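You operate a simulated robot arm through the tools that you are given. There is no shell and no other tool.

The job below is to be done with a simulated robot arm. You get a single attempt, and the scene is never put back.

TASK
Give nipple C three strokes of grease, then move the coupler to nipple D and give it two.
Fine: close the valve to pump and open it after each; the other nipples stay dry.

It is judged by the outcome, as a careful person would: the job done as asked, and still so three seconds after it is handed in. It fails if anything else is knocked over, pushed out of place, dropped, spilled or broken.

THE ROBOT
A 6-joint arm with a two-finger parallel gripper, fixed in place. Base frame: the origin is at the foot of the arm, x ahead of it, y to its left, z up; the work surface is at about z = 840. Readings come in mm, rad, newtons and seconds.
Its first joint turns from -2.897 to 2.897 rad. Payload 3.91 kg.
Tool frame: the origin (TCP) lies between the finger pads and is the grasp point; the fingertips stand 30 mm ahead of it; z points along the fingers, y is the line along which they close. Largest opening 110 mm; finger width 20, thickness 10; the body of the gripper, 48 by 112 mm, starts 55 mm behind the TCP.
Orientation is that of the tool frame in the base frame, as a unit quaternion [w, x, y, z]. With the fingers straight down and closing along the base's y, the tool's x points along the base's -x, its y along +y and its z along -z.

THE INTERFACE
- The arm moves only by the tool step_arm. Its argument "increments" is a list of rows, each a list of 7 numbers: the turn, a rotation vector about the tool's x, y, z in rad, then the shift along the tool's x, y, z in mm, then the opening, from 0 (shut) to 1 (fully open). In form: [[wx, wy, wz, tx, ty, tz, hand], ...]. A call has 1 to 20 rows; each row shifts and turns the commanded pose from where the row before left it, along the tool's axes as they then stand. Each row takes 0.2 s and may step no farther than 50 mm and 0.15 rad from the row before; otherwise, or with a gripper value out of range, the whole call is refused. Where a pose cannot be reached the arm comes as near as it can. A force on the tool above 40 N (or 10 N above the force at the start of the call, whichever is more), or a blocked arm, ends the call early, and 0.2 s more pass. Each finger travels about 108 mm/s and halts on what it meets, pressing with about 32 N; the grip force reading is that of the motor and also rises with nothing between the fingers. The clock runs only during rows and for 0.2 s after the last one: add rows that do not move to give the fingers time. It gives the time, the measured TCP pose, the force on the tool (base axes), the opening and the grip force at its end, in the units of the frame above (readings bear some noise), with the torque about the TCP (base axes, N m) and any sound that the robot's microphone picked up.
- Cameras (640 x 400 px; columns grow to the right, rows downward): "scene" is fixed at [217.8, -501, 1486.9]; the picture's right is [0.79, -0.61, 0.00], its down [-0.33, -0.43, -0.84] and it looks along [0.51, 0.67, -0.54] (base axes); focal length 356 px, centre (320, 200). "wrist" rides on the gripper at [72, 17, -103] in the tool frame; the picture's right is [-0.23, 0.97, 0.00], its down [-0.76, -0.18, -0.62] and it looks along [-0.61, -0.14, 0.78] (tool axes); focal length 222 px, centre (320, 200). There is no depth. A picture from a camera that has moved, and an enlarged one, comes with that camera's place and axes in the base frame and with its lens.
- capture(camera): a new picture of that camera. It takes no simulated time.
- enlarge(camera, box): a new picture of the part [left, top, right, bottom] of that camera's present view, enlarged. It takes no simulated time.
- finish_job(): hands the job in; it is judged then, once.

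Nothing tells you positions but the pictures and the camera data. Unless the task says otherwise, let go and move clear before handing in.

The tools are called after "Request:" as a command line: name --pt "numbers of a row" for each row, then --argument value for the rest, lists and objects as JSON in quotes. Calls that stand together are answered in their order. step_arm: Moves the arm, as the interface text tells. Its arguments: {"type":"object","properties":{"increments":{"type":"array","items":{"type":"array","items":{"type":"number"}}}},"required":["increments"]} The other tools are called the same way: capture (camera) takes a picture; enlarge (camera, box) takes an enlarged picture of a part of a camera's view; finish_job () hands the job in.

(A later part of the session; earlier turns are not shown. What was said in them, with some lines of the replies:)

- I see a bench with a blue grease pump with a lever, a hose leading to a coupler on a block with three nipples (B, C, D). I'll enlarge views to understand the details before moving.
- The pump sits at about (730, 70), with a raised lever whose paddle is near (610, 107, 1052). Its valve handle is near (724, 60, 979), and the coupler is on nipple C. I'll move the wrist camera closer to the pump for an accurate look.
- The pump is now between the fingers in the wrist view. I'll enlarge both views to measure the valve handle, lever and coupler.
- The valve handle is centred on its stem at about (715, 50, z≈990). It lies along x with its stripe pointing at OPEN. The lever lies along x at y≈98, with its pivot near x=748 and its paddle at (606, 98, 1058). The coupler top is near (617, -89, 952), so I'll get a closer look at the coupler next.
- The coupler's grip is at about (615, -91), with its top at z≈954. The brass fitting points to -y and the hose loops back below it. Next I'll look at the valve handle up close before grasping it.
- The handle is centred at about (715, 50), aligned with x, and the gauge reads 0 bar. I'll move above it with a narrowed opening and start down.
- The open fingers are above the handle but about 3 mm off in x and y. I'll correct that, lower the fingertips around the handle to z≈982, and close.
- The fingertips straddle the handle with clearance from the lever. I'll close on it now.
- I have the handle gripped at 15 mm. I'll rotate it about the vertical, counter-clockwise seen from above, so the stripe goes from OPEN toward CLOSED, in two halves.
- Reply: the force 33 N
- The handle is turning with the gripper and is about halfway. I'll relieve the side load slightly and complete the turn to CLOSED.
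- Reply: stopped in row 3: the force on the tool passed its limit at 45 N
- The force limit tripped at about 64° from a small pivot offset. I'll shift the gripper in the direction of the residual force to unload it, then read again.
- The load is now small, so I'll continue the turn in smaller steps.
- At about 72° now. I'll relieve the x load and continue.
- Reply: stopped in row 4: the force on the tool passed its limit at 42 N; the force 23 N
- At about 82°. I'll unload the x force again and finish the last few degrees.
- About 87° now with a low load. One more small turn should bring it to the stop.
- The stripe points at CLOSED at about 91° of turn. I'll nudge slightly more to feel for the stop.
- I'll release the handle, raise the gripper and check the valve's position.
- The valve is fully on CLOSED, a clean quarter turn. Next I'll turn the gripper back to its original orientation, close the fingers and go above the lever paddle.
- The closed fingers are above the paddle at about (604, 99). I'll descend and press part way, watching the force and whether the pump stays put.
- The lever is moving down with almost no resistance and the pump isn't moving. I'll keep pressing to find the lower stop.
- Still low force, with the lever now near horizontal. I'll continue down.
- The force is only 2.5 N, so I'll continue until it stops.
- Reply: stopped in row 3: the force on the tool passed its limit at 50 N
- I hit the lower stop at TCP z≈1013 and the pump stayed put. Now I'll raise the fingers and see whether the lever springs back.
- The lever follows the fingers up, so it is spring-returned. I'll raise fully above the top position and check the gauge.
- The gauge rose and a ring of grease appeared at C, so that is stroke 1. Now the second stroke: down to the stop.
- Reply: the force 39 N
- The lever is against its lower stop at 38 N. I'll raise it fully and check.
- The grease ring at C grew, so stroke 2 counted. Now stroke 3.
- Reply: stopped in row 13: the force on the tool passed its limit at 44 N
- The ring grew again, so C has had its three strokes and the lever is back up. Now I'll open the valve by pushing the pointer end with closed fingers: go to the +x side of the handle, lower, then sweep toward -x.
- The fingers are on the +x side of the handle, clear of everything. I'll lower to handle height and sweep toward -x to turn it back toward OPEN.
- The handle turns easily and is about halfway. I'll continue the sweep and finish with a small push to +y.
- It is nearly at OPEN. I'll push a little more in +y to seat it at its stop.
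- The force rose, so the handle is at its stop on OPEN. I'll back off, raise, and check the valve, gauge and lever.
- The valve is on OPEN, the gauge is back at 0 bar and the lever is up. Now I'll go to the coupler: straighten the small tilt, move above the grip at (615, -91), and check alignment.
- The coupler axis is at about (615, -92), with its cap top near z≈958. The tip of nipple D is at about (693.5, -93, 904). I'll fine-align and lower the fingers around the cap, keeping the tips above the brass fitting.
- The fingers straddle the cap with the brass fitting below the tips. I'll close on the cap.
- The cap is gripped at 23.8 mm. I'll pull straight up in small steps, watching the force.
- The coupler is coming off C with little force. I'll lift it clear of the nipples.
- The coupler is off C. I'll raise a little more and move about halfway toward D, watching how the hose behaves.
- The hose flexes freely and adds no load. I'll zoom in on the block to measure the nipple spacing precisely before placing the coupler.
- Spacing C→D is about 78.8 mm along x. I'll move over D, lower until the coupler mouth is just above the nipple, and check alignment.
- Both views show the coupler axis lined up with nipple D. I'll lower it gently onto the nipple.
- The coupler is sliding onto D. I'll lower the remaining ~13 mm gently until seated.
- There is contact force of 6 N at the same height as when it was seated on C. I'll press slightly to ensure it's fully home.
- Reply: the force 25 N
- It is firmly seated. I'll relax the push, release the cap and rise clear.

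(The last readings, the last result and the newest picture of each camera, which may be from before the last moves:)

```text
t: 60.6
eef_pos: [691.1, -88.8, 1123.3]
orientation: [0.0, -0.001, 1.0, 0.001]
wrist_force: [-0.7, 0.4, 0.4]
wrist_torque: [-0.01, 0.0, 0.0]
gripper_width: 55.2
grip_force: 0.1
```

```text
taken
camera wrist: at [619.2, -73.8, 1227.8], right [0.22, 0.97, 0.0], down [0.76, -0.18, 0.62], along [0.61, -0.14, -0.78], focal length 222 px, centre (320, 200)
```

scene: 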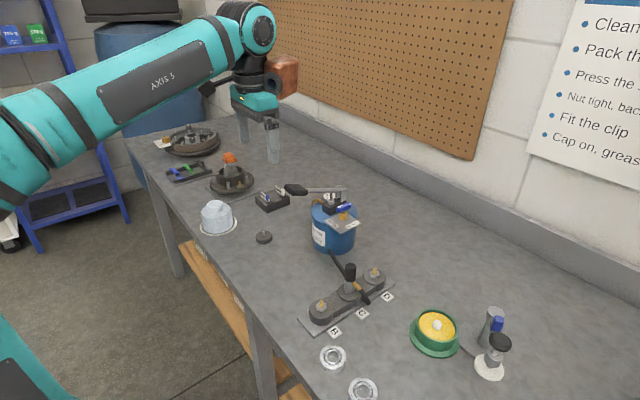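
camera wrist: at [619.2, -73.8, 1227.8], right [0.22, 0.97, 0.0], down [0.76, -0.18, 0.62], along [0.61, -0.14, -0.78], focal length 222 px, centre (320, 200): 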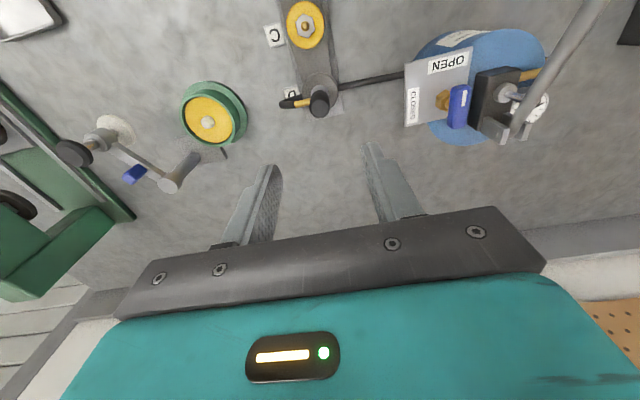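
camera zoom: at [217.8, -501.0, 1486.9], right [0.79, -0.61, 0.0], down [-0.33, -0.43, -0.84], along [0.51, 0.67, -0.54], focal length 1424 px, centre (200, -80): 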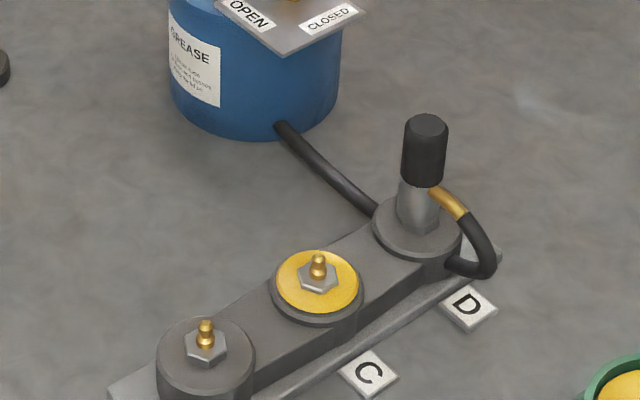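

The coupler stands seated on D by itself. Next I'll close the valve again: go above the handle with a narrow opening and check alignment.

Request:
step_arm --pt "0 0 0 -6.1 34.9 0 0.34" --pt "0 0 0 -6.1 34.9 0 0.34" --pt "0 0 0 -6.1 34.9 0 0.34" --pt "0 0 0 -6.1 34.7 0 0.34" --pt "0 0 0 0 0 35 0.34" --pt "0 0 0 0 0 35 0.34" --pt "0 0 0 0 0 0 0.34"

Request:
enlarge --camera "wrist" --box '[240, 110, 400, 220]'

Request:
enlarge --camera "scene" --box '[280, 140, 400, 240]'

```text
t: 62.2
eef_pos: [717.9, 51.2, 1054.7]
orientation: [0.0, -0.001, 1.0, 0.001]
wrist_force: [0.8, 0.4, 0.2]
wrist_torque: [0.02, -0.05, 0.03]
gripper_width: 37.5
grip_force: 0.1
```

```text
3.64 times, centred on (320, 165) of wrist
camera zoom: at [645.9, 66.8, 1158.6], right [0.22, 0.97, 0.0], down [0.76, -0.18, 0.62], along [0.61, -0.14, -0.78], focal length 808 px, centre (320, 327)
```

zoom: 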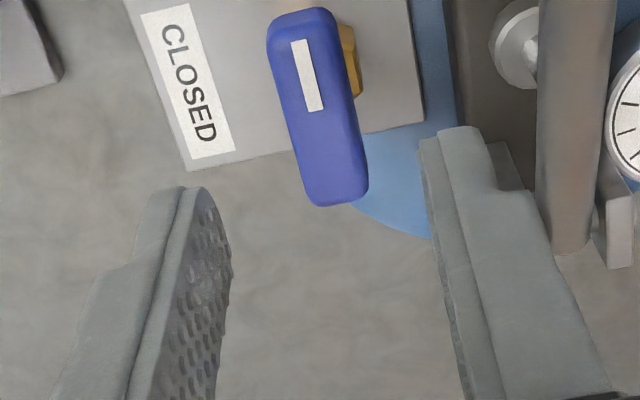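

```text
4.00 times, centred on (340, 190) of scene
camera zoom: at [217.8, -501.0, 1486.9], right [0.79, -0.61, 0.0], down [-0.33, -0.43, -0.84], along [0.51, 0.67, -0.54], focal length 1424 px, centre (240, 240)
```

zoom: 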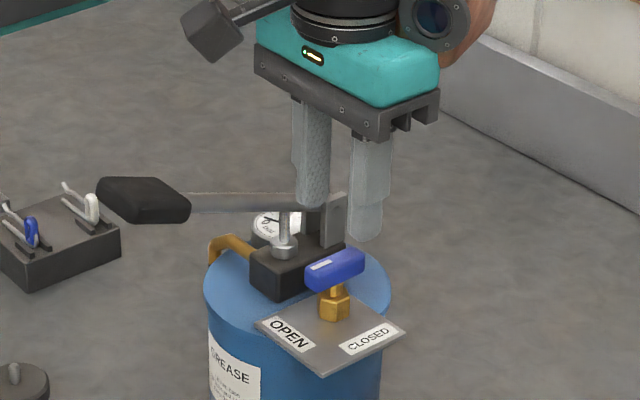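

The handle is about 4 mm toward -x of the gripper axis. I'll correct that, lower the fingers around it, and narrow them to a loose straddle.

Request:
step_arm --pt "0 0 0 3.5 0.3 0 0.34" --pt "0 0 0 0 0 14 0.34" --pt "0 0 0 0 0 14 0.34" --pt "0 0 0 0 0 14 0.34" --pt "0 0 0 0 0 0 0.2" --pt "0 0 0 0 0 0 0.165" --pt "0 0 0 0 0 0 0.165"

Request:
enlarge --camera "wrist" --box '[240, 110, 400, 220]'

```text
t: 63.8
eef_pos: [714.9, 51.3, 1010.0]
orientation: [0.0, -0.001, 1.0, 0.001]
wrist_force: [0.4, 0.4, 0.5]
wrist_torque: [0.0, 0.01, 0.0]
gripper_width: 18.2
grip_force: 0.0
```

```text
3.64 times, centred on (320, 165) of wrist
camera zoom: at [642.0, 66.5, 1114.4], right [0.22, 0.97, 0.0], down [0.76, -0.18, 0.62], along [0.61, -0.14, -0.78], focal length 808 px, centre (320, 327)
```

zoom: 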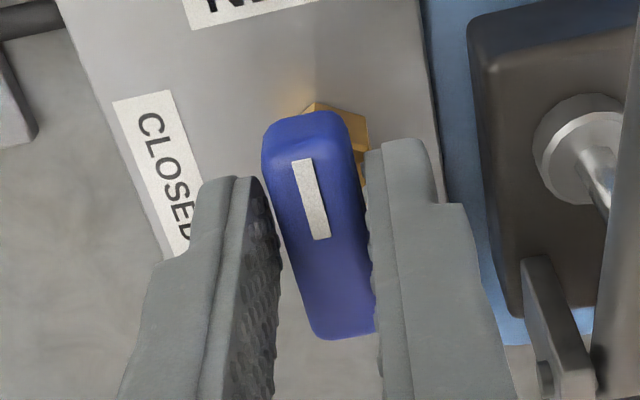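

The fingers loosely straddle the handle with no load. I'll rotate counter-clockwise to swing it to CLOSED.

Request:
step_arm --pt "0 0 -0.13 0 0 0 0.165" --pt "0 0 -0.13 0 0 0 0.165" --pt "0 0 -0.13 0 0 0 0.165" --pt "0 0 -0.13 0 0 0 0.165" --pt "0 0 -0.13 0 0 0 0.165" --pt "0 0 -0.13 0 0 0 0.165" --pt "0 0 0 0 0 0 0.165"

Request:
enlarge --camera "wrist" --box '[240, 110, 400, 220]'

```text
t: 65.4
eef_pos: [715.0, 49.2, 1011.2]
orientation: [0.001, -0.382, 0.924, 0.001]
wrist_force: [0.0, 1.1, -0.6]
wrist_torque: [0.01, 0.0, -0.02]
gripper_width: 18.3
grip_force: 0.2
```

```text
3.64 times, centred on (320, 165) of wrist
camera zoom: at [651.8, 8.5, 1114.8], right [-0.53, 0.85, 0.0], down [0.66, 0.41, 0.62], along [0.53, 0.33, -0.78], focal length 808 px, centre (320, 327)
```

zoom: 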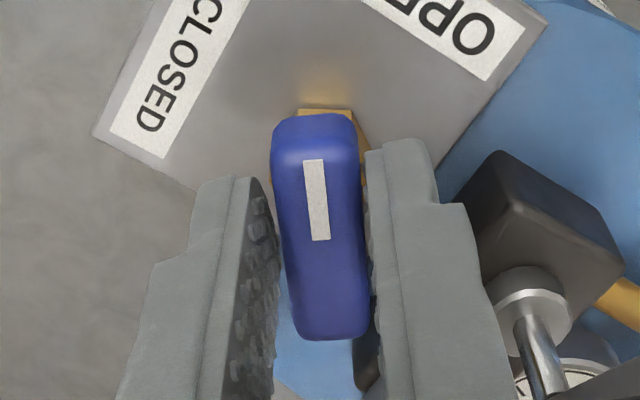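

That works smoothly with no side load. I'll complete the remaining turn.

Request:
step_arm --pt "0 0 -0.13 0 0 0 0.165" --pt "0 0 -0.13 0 0 0 0.165" --pt "0 0 -0.13 0 0 0 0.165" --pt "0 0 -0.13 0 0 0 0.165" --pt "0 0 -0.13 0 0 0 0.165" --pt "0 0 -0.13 0 0 0 0.165" --pt "0 0 -0.06 0 0 0 0.165" --pt "0 0 -0.04 0 0 0 0.165" --pt "0 0 0 0 0 0 0.165"

Request:
enlarge --camera "wrist" --box '[240, 90, 400, 220]'

```text
t: 67.4
eef_pos: [716.1, 49.4, 1010.0]
orientation: [-0.001, 0.739, -0.674, 0.0]
wrist_force: [4.9, -1.2, 0.2]
wrist_torque: [0.01, -0.07, -0.06]
gripper_width: 20.5
grip_force: 2.9
```

```text
3.08 times, centred on (320, 155) of wrist
camera zoom: at [705.7, -26.5, 1114.2], right [-0.99, 0.14, 0.0], down [0.11, 0.77, 0.62], along [0.09, 0.62, -0.78], focal length 684 px, centre (320, 338)
```

zoom: 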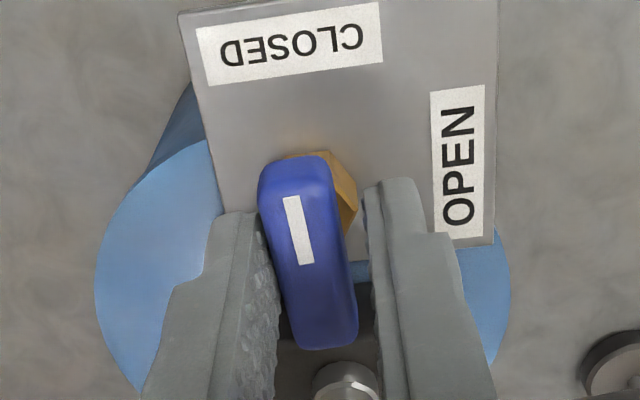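

The fingers are being spread by the handle, so it's at its CLOSED stop. I'll back off, open, and lift to verify.

Request:
step_arm --pt "0 0 0.08 0 0 0 0.2" --pt "0 0 0 0 0 0 0.34" --pt "0 0 0 0 0 0 0.34" --pt "0 0 0 0 0 -30 0.34" --pt "0 0 0 0 0 -40 0.34" --pt "0 0 0 0 0 -40 0.34" --pt "0 0 0 0 0 0 0.34"

Request:
enlarge --camera "wrist" --box '[240, 60, 420, 200]'

Request:
enlarge --camera "scene" --box '[280, 140, 400, 240]'

```text
t: 69.0
eef_pos: [715.4, 47.5, 1116.4]
orientation: [-0.001, 0.711, -0.703, 0.0]
wrist_force: [-0.8, 0.4, -0.3]
wrist_torque: [-0.01, -0.01, 0.0]
gripper_width: 37.5
grip_force: 0.1
```

```text
2.86 times, centred on (330, 130) of wrist
camera zoom: at [699.7, -27.1, 1221.1], right [-0.98, 0.22, 0.0], down [0.17, 0.76, 0.62], along [0.13, 0.61, -0.78], focal length 635 px, centre (291, 400)
```

zoom: 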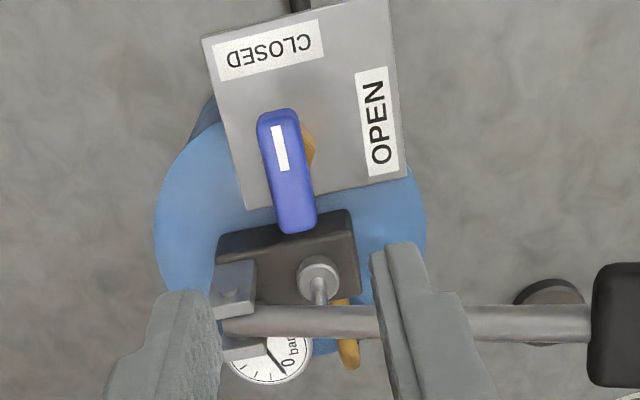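

```text
4.00 times, centred on (340, 190) of scene
camera zoom: at [217.8, -501.0, 1486.9], right [0.79, -0.61, 0.0], down [-0.33, -0.43, -0.84], along [0.51, 0.67, -0.54], focal length 1424 px, centre (240, 240)
```

zoom: 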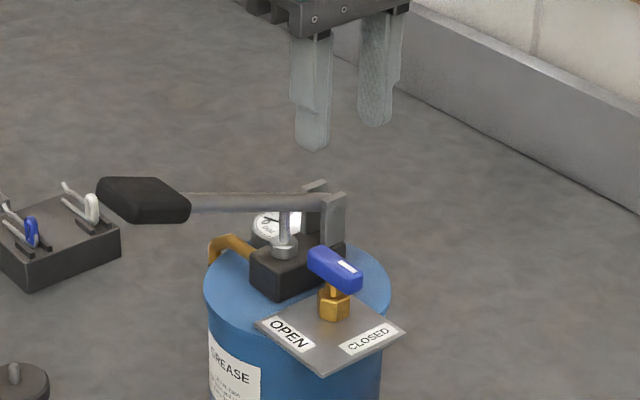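

The valve is CLOSED. I'll rotate the gripper back, close the fingers, and go above the lever paddle.

Request:
step_arm --pt "0 0 0.1438 0 0 -2 0.34" --pt "0 0 0.1438 0 0 -2 0.34" --pt "0 0 0.1438 0 0 -2 0.34" --pt "0 0 0.1438 0 0 -2 0.34" --pt "0 0 0.1438 0 0 -2 0.34" --pt "0 0 0.1438 0 0 -2 0.34" --pt "0 0 0.1438 0 0 -2 0.34" --pt "0 0 0.1438 0 0 -2 0.34" --pt "0 0 0.1438 0 0 -2 0.34" --pt "0 0 0.1438 0 0 -2 0.2" --pt "0 0 0.1438 0 0 -2 0.0" --pt "0 0 0 38 17.5 0 0" --pt "0 0 0 38 17.5 0 0" --pt "0 0 0 38 17.5 0 0" --pt "0 0 0 0 0 0 0"

Request:
enlarge --camera "wrist" --box '[250, 90, 410, 220]'

Request:
enlarge --camera "scene" --box '[290, 220, 410, 320]'

```text
t: 72.2
eef_pos: [601.4, 101.7, 1140.7]
orientation: [0.0, 0.0, 1.0, 0.001]
wrist_force: [-0.1, -0.2, -0.4]
wrist_torque: [0.0, 0.02, 0.01]
gripper_width: 0.1
grip_force: 31.6
```

```text
3.08 times, centred on (330, 155) of wrist
camera zoom: at [527.7, 115.8, 1244.9], right [0.23, 0.97, 0.0], down [0.76, -0.18, 0.62], along [0.61, -0.14, -0.78], focal length 684 px, centre (289, 338)
```

zoom: 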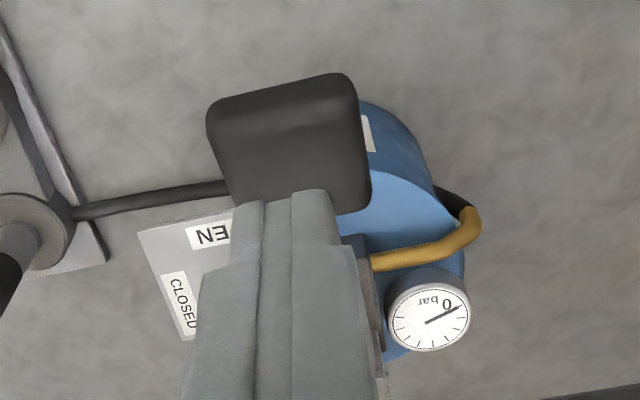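

```text
4.00 times, centred on (350, 270) of scene
camera zoom: at [217.8, -501.0, 1486.9], right [0.79, -0.61, 0.0], down [-0.33, -0.43, -0.84], along [0.51, 0.67, -0.54], focal length 1424 px, centre (200, -80)
```

zoom: 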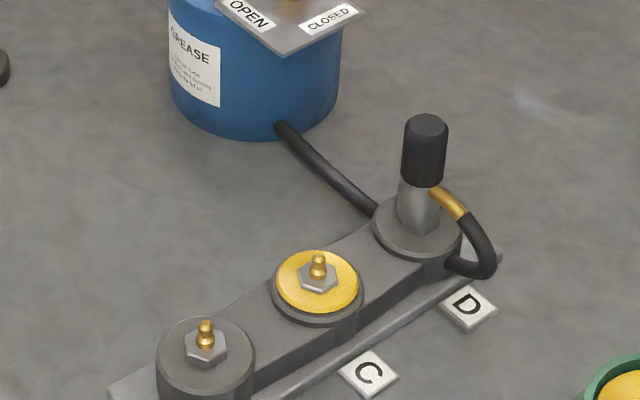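

The coupler is seated on D and the fingers are above the paddle. First stroke for D:

Request:
step_arm --pt "0 0 0 0 0 28 0" --pt "0 0 0 0 0 12 0" --pt "0 0 0 1 0 10 0" --pt "0 0 0 1 0 10 0" --pt "0 0 0 1 0 10 0" --pt "0 0 0 0.5 0 10 0" --pt "0 0 0 0 0 10 0" --pt "0 0 0 0 0 10 0" --pt "0 0 0 0 0 10 0" --pt "0 0 0 0 0 8 0" --pt "0 0 0 0 0 4 0" --pt "0 0 0 0 0 3 0" --pt "0 0 0 0 0 2 0" --pt "0 0 0 0 0 1 0"

```text
t: 75.2
eef_pos: [596.8, 101.5, 1014.9]
orientation: [-0.001, -0.001, 1.0, 0.0]
wrist_force: [0.0, 0.8, 3.3]
wrist_torque: [0.0, -0.08, -0.03]
gripper_width: 0.0
grip_force: 32.2
```

Not quite at the stop yet, so I'll press a little further.

Request:
step_arm --pt "0 0 0 0 0 1.5 0" --pt "0 0 0 0 0 1.5 0" --pt "0 0 0 0 0 1 0" --pt "0 0 0 0 0 1 0"

```text
t: 76.1
eef_pos: [596.8, 101.2, 1011.9]
orientation: [0.003, -0.001, 1.0, 0.002]
wrist_force: [-1.8, 1.9, 10.9]
wrist_torque: [0.0, -0.05, 0.15]
gripper_width: 0.0
grip_force: 32.1
stopped in row 4: the force on the tool passed its limit at 42 N (the readings are from after the stop); the commanded pose is now the measured one
```

The lever is at its lower stop. I'll raise it fully and check the result at D.

Request:
step_arm --pt "0 0 0 0 0 -10 0" --pt "0 0 0 0 0 -15 0" --pt "0 0 0 -1 0 -15 0" --pt "0 0 0 -1 0 -15 0" --pt "0 0 0 -1 0 -15 0" --pt "0 0 0 -0.5 0 -15 0" --pt "0 0 0 0 0 -18 0" --pt "0 0 0 0 0 0 0"

Request:
enlarge --camera "scene" --box '[290, 220, 410, 320]'

Request:
enlarge --camera "wrist" --box '[250, 90, 410, 220]'

Request:
enlarge --camera "scene" --box '[280, 150, 400, 250]'

```text
t: 77.9
eef_pos: [600.0, 100.3, 1113.4]
orientation: [0.002, -0.001, 1.0, 0.002]
wrist_force: [0.4, -0.5, -0.2]
wrist_torque: [0.03, 0.01, -0.01]
gripper_width: 0.0
grip_force: 32.4
```

```text
4.00 times, centred on (350, 270) of scene
camera zoom: at [217.8, -501.0, 1486.9], right [0.79, -0.61, 0.0], down [-0.33, -0.43, -0.84], along [0.51, 0.67, -0.54], focal length 1424 px, centre (200, -80)
```

zoom: 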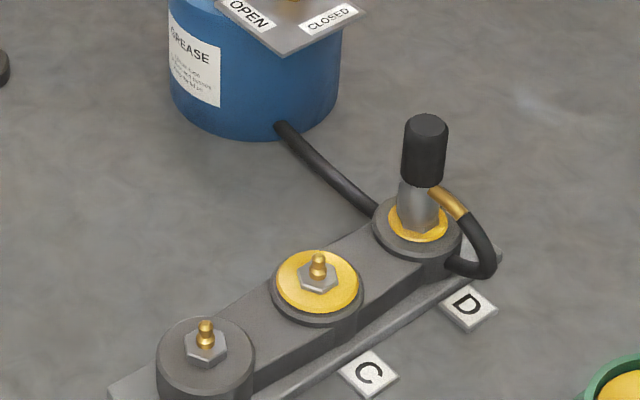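

```text
3.08 times, centred on (330, 155) of wrist
camera zoom: at [526.9, 115.1, 1218.5], right [0.23, 0.97, 0.0], down [0.76, -0.18, 0.63], along [0.61, -0.14, -0.78], focal length 684 px, centre (289, 338)
```

zoom: 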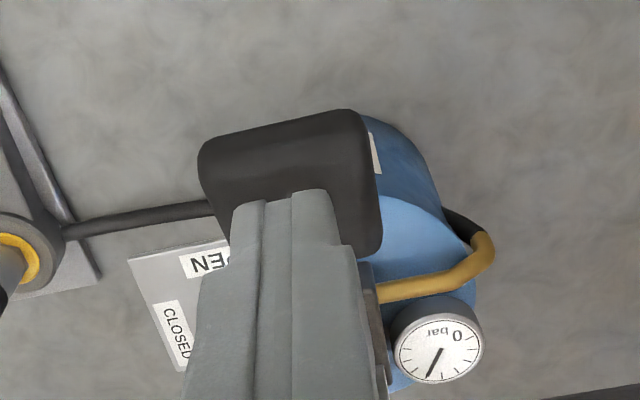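

```text
4.00 times, centred on (340, 200) of scene
camera zoom: at [217.8, -501.0, 1486.9], right [0.79, -0.61, 0.0], down [-0.33, -0.43, -0.84], along [0.51, 0.67, -0.54], focal length 1424 px, centre (240, 200)
```

zoom: 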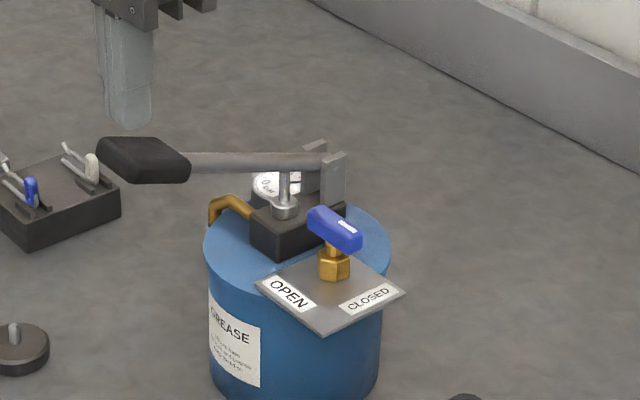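

The grease ring appeared at D, so stroke 1 there counted. Now stroke 2:

Request:
step_arm --pt "0 0 0 0 0 13 0" --pt "0 0 0 1 0 10 0" --pt "0 0 0 1 0 10 0" --pt "0 0 0 1 0 10 0" --pt "0 0 0 0.5 0 10 0" --pt "0 0 0 0 0 10 0" --pt "0 0 0 0 0 10 0" --pt "0 0 0 0 0 10 0" --pt "0 0 0 0 0 8 0" --pt "0 0 0 0 0 4 0" --pt "0 0 0 0 0 3 0" --pt "0 0 0 0 0 2 0" --pt "0 0 0 0 0 1.5 0" --pt "0 0 0 0 0 1 0" --pt "0 0 0 0 0 1 0"

```text
t: 81.1
eef_pos: [597.7, 101.1, 1013.0]
orientation: [0.003, -0.001, 1.0, 0.001]
wrist_force: [3.0, -1.3, 19.9]
wrist_torque: [-0.03, -0.26, 0.0]
gripper_width: 0.0
grip_force: 32.4
```

The lever is at its stop again at 20 N. I'll raise fully and check.

Request:
step_arm --pt "0 0 0 0 0 -10 0" --pt "0 0 0 0 0 -15 0" --pt "0 0 0 -1 0 -15 0" --pt "0 0 0 -1 0 -15 0" --pt "0 0 0 -1 0 -15 0" --pt "0 0 0 -0.5 0 -15 0" --pt "0 0 0 0 0 -18 0" --pt "0 0 0 0 0 -18 0" --pt "0 0 0 0 0 0 0"

Request:
enlarge --camera "scene" --box '[290, 220, 410, 320]'

Request:
enlarge --camera "scene" --box '[280, 150, 400, 250]'

Request:
enlarge --camera "wrist" --box '[250, 90, 410, 220]'

```text
t: 83.1
eef_pos: [600.7, 100.1, 1131.9]
orientation: [0.003, 0.0, 1.0, 0.002]
wrist_force: [0.3, 0.3, -0.6]
wrist_torque: [0.01, -0.04, -0.01]
gripper_width: 0.0
grip_force: 32.0
```

```text
4.00 times, centred on (350, 270) of scene
camera zoom: at [217.8, -501.0, 1486.9], right [0.79, -0.61, 0.0], down [-0.33, -0.43, -0.84], along [0.51, 0.67, -0.54], focal length 1424 px, centre (200, -80)
```

zoom: 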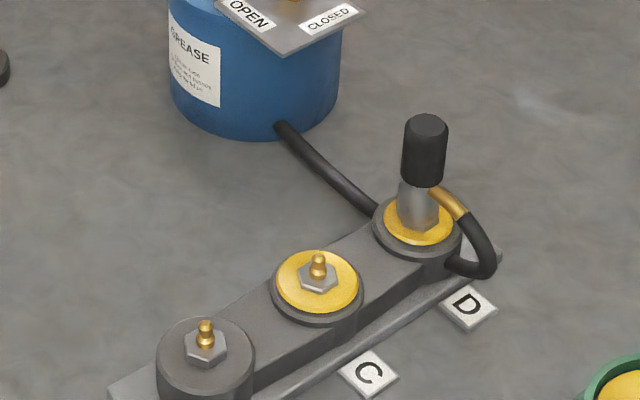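

```text
4.00 times, centred on (340, 200) of scene
camera zoom: at [217.8, -501.0, 1486.9], right [0.79, -0.61, 0.0], down [-0.33, -0.43, -0.84], along [0.51, 0.67, -0.54], focal length 1424 px, centre (240, 200)
```

zoom: 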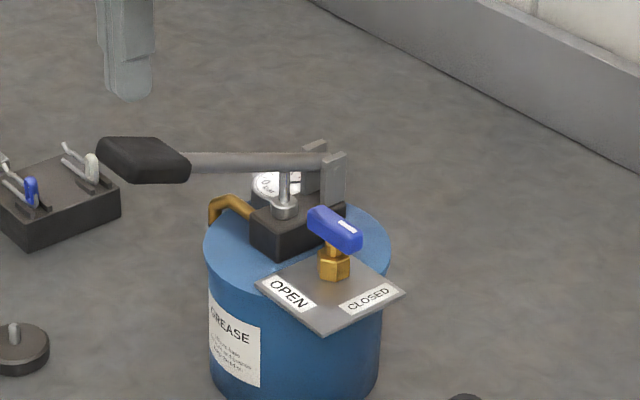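

```text
3.08 times, centred on (330, 155) of wrist
camera zoom: at [527.9, 115.2, 1235.8], right [0.23, 0.97, 0.0], down [0.76, -0.18, 0.63], along [0.61, -0.14, -0.78], focal length 684 px, centre (289, 338)
```

zoom: 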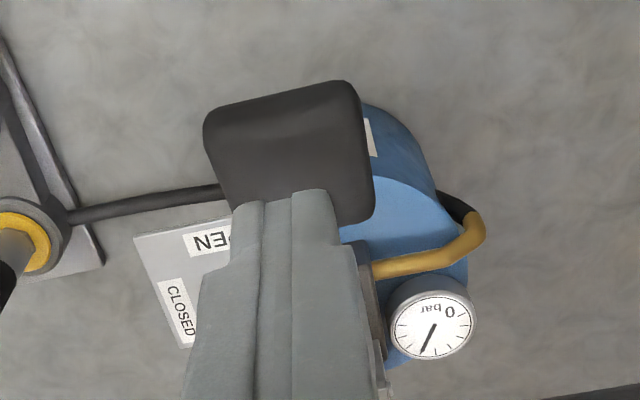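

D now has its two strokes and the lever is back up. Last valve action: open it again by pushing the pointer end from the +x side, as before.

Request:
step_arm --pt "0 0 0 -35 -17.5 0 0" --pt "0 0 0 -35 -17.5 0 0" --pt "0 0 0 -35 -17.5 0 0" --pt "0 0 0 -36.5 -17.3 0 0" --pt "0 0 0 0 0 30 0" --pt "0 0 0 0 0 30 0" --pt "0 0 0 0 0 20 0" --pt "0 0 0 0 0 0 0"

Request:
enlarge --camera "wrist" --box '[240, 90, 400, 220]'

```text
t: 84.9
eef_pos: [739.7, 29.4, 1051.9]
orientation: [0.003, 0.0, 1.0, 0.002]
wrist_force: [0.3, -0.5, 0.6]
wrist_torque: [0.0, 0.0, 0.02]
gripper_width: 0.0
grip_force: 32.1
```

```text
3.08 times, centred on (320, 155) of wrist
camera zoom: at [667.5, 44.4, 1156.7], right [0.23, 0.97, 0.0], down [0.76, -0.18, 0.63], along [0.61, -0.14, -0.78], focal length 684 px, centre (320, 338)
```

zoom: 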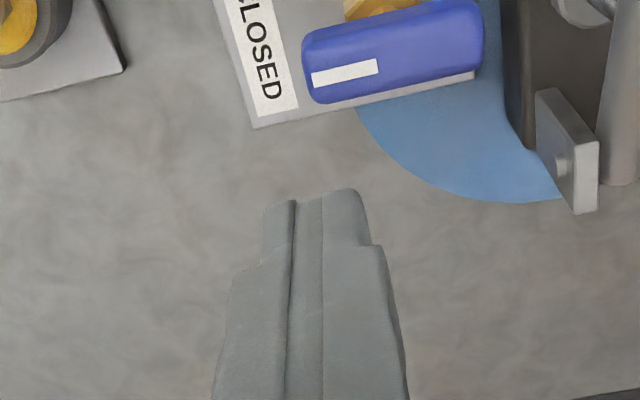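

I'll shift 3 mm further out for clearance, lower, and sweep the handle to OPEN.

Request:
step_arm --pt "0 0 0 -3.5 0.5 0 0" --pt "0 0 0 0 0 20 0" --pt "0 0 0 0 0 20 0" --pt "0 0 0 5 0 0 0" --pt "0 0 0 5 0 0 0" --pt "0 0 0 5 0 0 0" --pt "0 0 0 5 0 0 0" --pt "0 0 0 5 0 0 0" --pt "0 0 0 5 0 0 0" --pt "0 0 0 5 0.5 0 0" --pt "0 0 0 4 0.5 0 0" --pt "0 0 0 0 1 0 0" --pt "0 0 0 0 1 0 0" --pt "0 0 0 0 0 0 0"

Request:
enlarge --camera "wrist" --box '[240, 90, 400, 220]'

```text
t: 87.9
eef_pos: [708.9, 35.0, 1013.1]
orientation: [0.002, -0.001, 1.0, 0.001]
wrist_force: [0.4, -0.5, 0.0]
wrist_torque: [0.0, 0.03, 0.01]
gripper_width: 0.0
grip_force: 32.1
```

```text
3.08 times, centred on (320, 155) of wrist
camera zoom: at [635.6, 50.2, 1116.3], right [0.23, 0.97, 0.0], down [0.76, -0.18, 0.63], along [0.61, -0.14, -0.78], focal length 684 px, centre (320, 338)
```

zoom: 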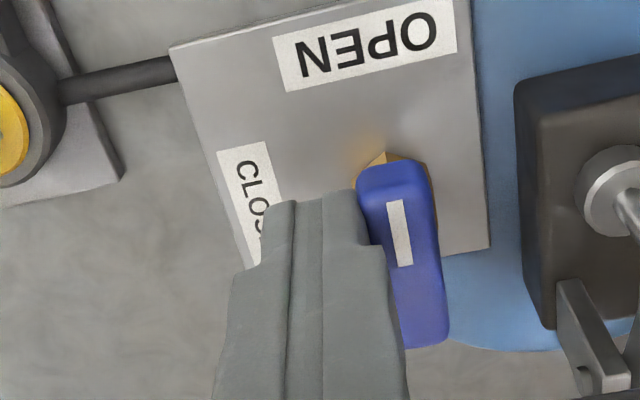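

It is nearly at OPEN. I'll move a bit further along and press lightly in +y until it seats at the stop.

Request:
step_arm --pt "0 0 0 4 0 0 0" --pt "0 0 0 0 0.7 0 0" --pt "0 0 0 0 0.7 0 0" --pt "0 0 0 0 0 0 0"

```text
t: 88.9
eef_pos: [703.9, 34.6, 1011.9]
orientation: [0.002, 0.0, 1.0, 0.002]
wrist_force: [6.8, -14.6, -1.4]
wrist_torque: [-0.38, -0.14, -0.2]
gripper_width: 0.0
grip_force: 32.0
```

The force of 15 N shows it is at the stop. I'll back off, lift clear and verify everything.

Request:
step_arm --pt "0 0 0 0 -8 0 0" --pt "0 0 0 0 -4 -30 0" --pt "0 0 0 0 0 -40 0" --pt "0 0 0 20 0 -40 0" --pt "0 0 0 30 0 0 0" --pt "0 0 0 0 0 0 0"

Request:
enlarge --camera "wrist" --box '[250, 70, 430, 210]'

Request:
enlarge --camera "scene" --box '[280, 150, 400, 250]'

Request:
enlarge --camera "scene" --box '[290, 220, 410, 320]'

```text
t: 90.3
eef_pos: [651.2, 25.7, 1123.7]
orientation: [0.003, -0.001, 1.0, 0.002]
wrist_force: [0.1, 1.7, 0.4]
wrist_torque: [-0.01, 0.01, -0.02]
gripper_width: 0.0
grip_force: 31.5
```

```text
2.86 times, centred on (340, 140) of wrist
camera zoom: at [578.4, 40.1, 1228.1], right [0.23, 0.97, 0.0], down [0.76, -0.18, 0.63], along [0.61, -0.14, -0.78], focal length 635 px, centre (263, 371)
```

zoom: 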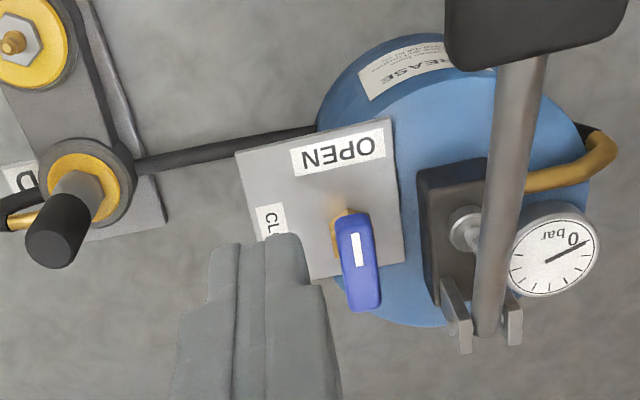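

```text
4.00 times, centred on (340, 200) of scene
camera zoom: at [217.8, -501.0, 1486.9], right [0.79, -0.61, 0.0], down [-0.33, -0.43, -0.84], along [0.51, 0.67, -0.54], focal length 1424 px, centre (240, 200)
```

zoom: 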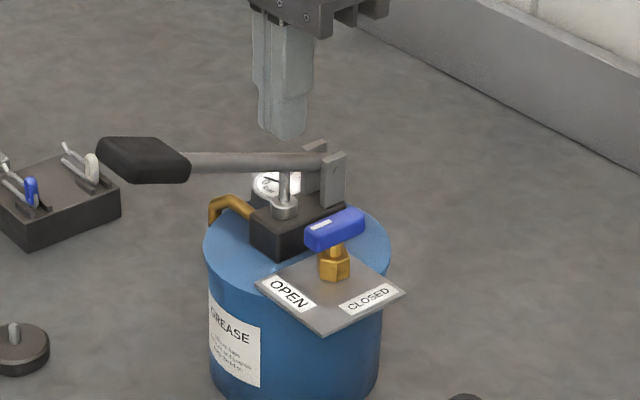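

```text
4.00 times, centred on (350, 270) of scene
camera zoom: at [217.8, -501.0, 1486.9], right [0.79, -0.61, 0.0], down [-0.33, -0.43, -0.84], along [0.51, 0.67, -0.54], focal length 1424 px, centre (200, -80)
```

zoom: 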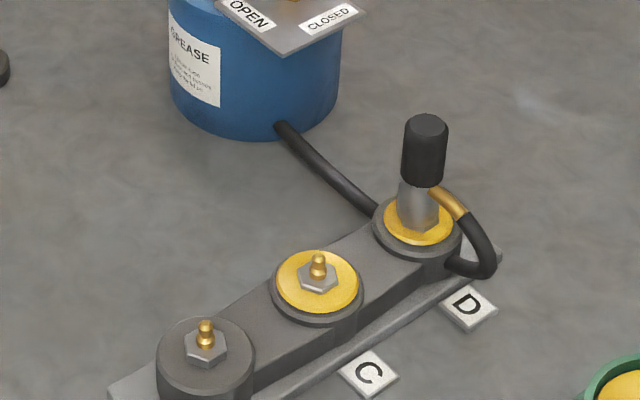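

The valve is on OPEN, the gauge is at 0 bar, C has the larger ring and D the two-stroke ring, B is dry, and the coupler stands on D. I'll raise the arm clear and take a last look at the whole scene.

Request:
step_arm --pt "0 0 0 10 0 -40 0.3" --pt "0 0 0 20 0 -40 0.5" --pt "0 0 0 20 0 -40 0.5" --pt "0 0 0 20 0 -20 0.5" --pt "0 0 0 0 0 0 0.5"

Request:
capture --camera "scene"

Request:
capture --camera "wrist"

```text
t: 91.5
eef_pos: [581.2, 25.2, 1263.9]
orientation: [0.002, -0.001, 1.0, 0.001]
wrist_force: [-0.3, 0.9, 0.0]
wrist_torque: [0.0, 0.03, 0.03]
gripper_width: 55.0
grip_force: 0.1
```

```text
taken
```

scene: 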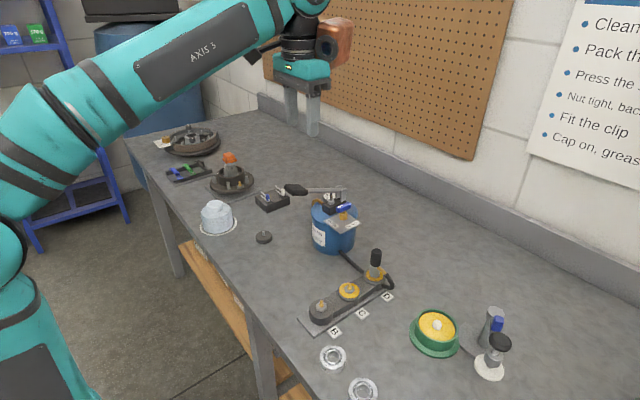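

```text
taken
camera wrist: at [508.1, 40.5, 1367.6], right [0.23, 0.97, 0.0], down [0.76, -0.18, 0.63], along [0.61, -0.14, -0.78], focal length 222 px, centre (320, 200)
```

wrist: 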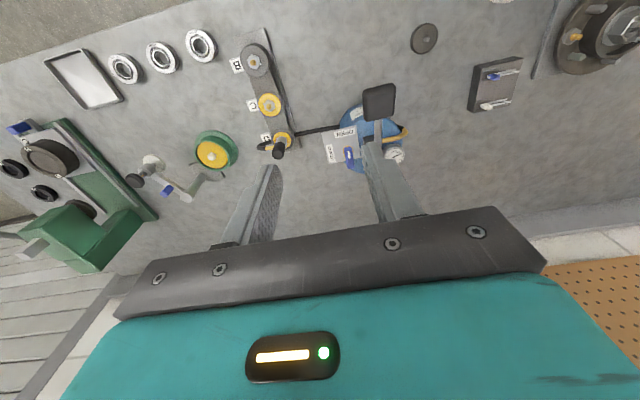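

Everything is in its place: three strokes at C, two at D with the coupler seated there, B dry, the valve open and the arm clear. I'm handing the job in.

Request:
finish_job

```text
The job is handed in.
```

I gave nipple C three strokes of grease, moved the coupler to nipple D and gave it two, then handed the job in.

- **Strokes:** I pressed the lever down to its stop and let it spring fully back each time. A grease ring appeared and grew at C with each of the three strokes, and at D with each of the two.
- **Valve:** I took "open it after each" to mean after each nipple, not after each stroke. I closed it before pumping at C and again at D, and opened it once each nipple was done. The gauge read 0 bar before I pulled the coupler off C, and again at the end.
- **Other nipples:** B, the third nipple on the block, stayed dry.
- **End state:** The coupler is seated upright on D, the valve is open and the lever is up. In the last pictures nothing else on the bench looked moved or spilled, and the arm was clear.

During the first valve closing, the side load on the handle briefly tripped the arm's force limit twice, at 45 N and 42 N. The pump didn't move, and the handle turned normally afterwards.
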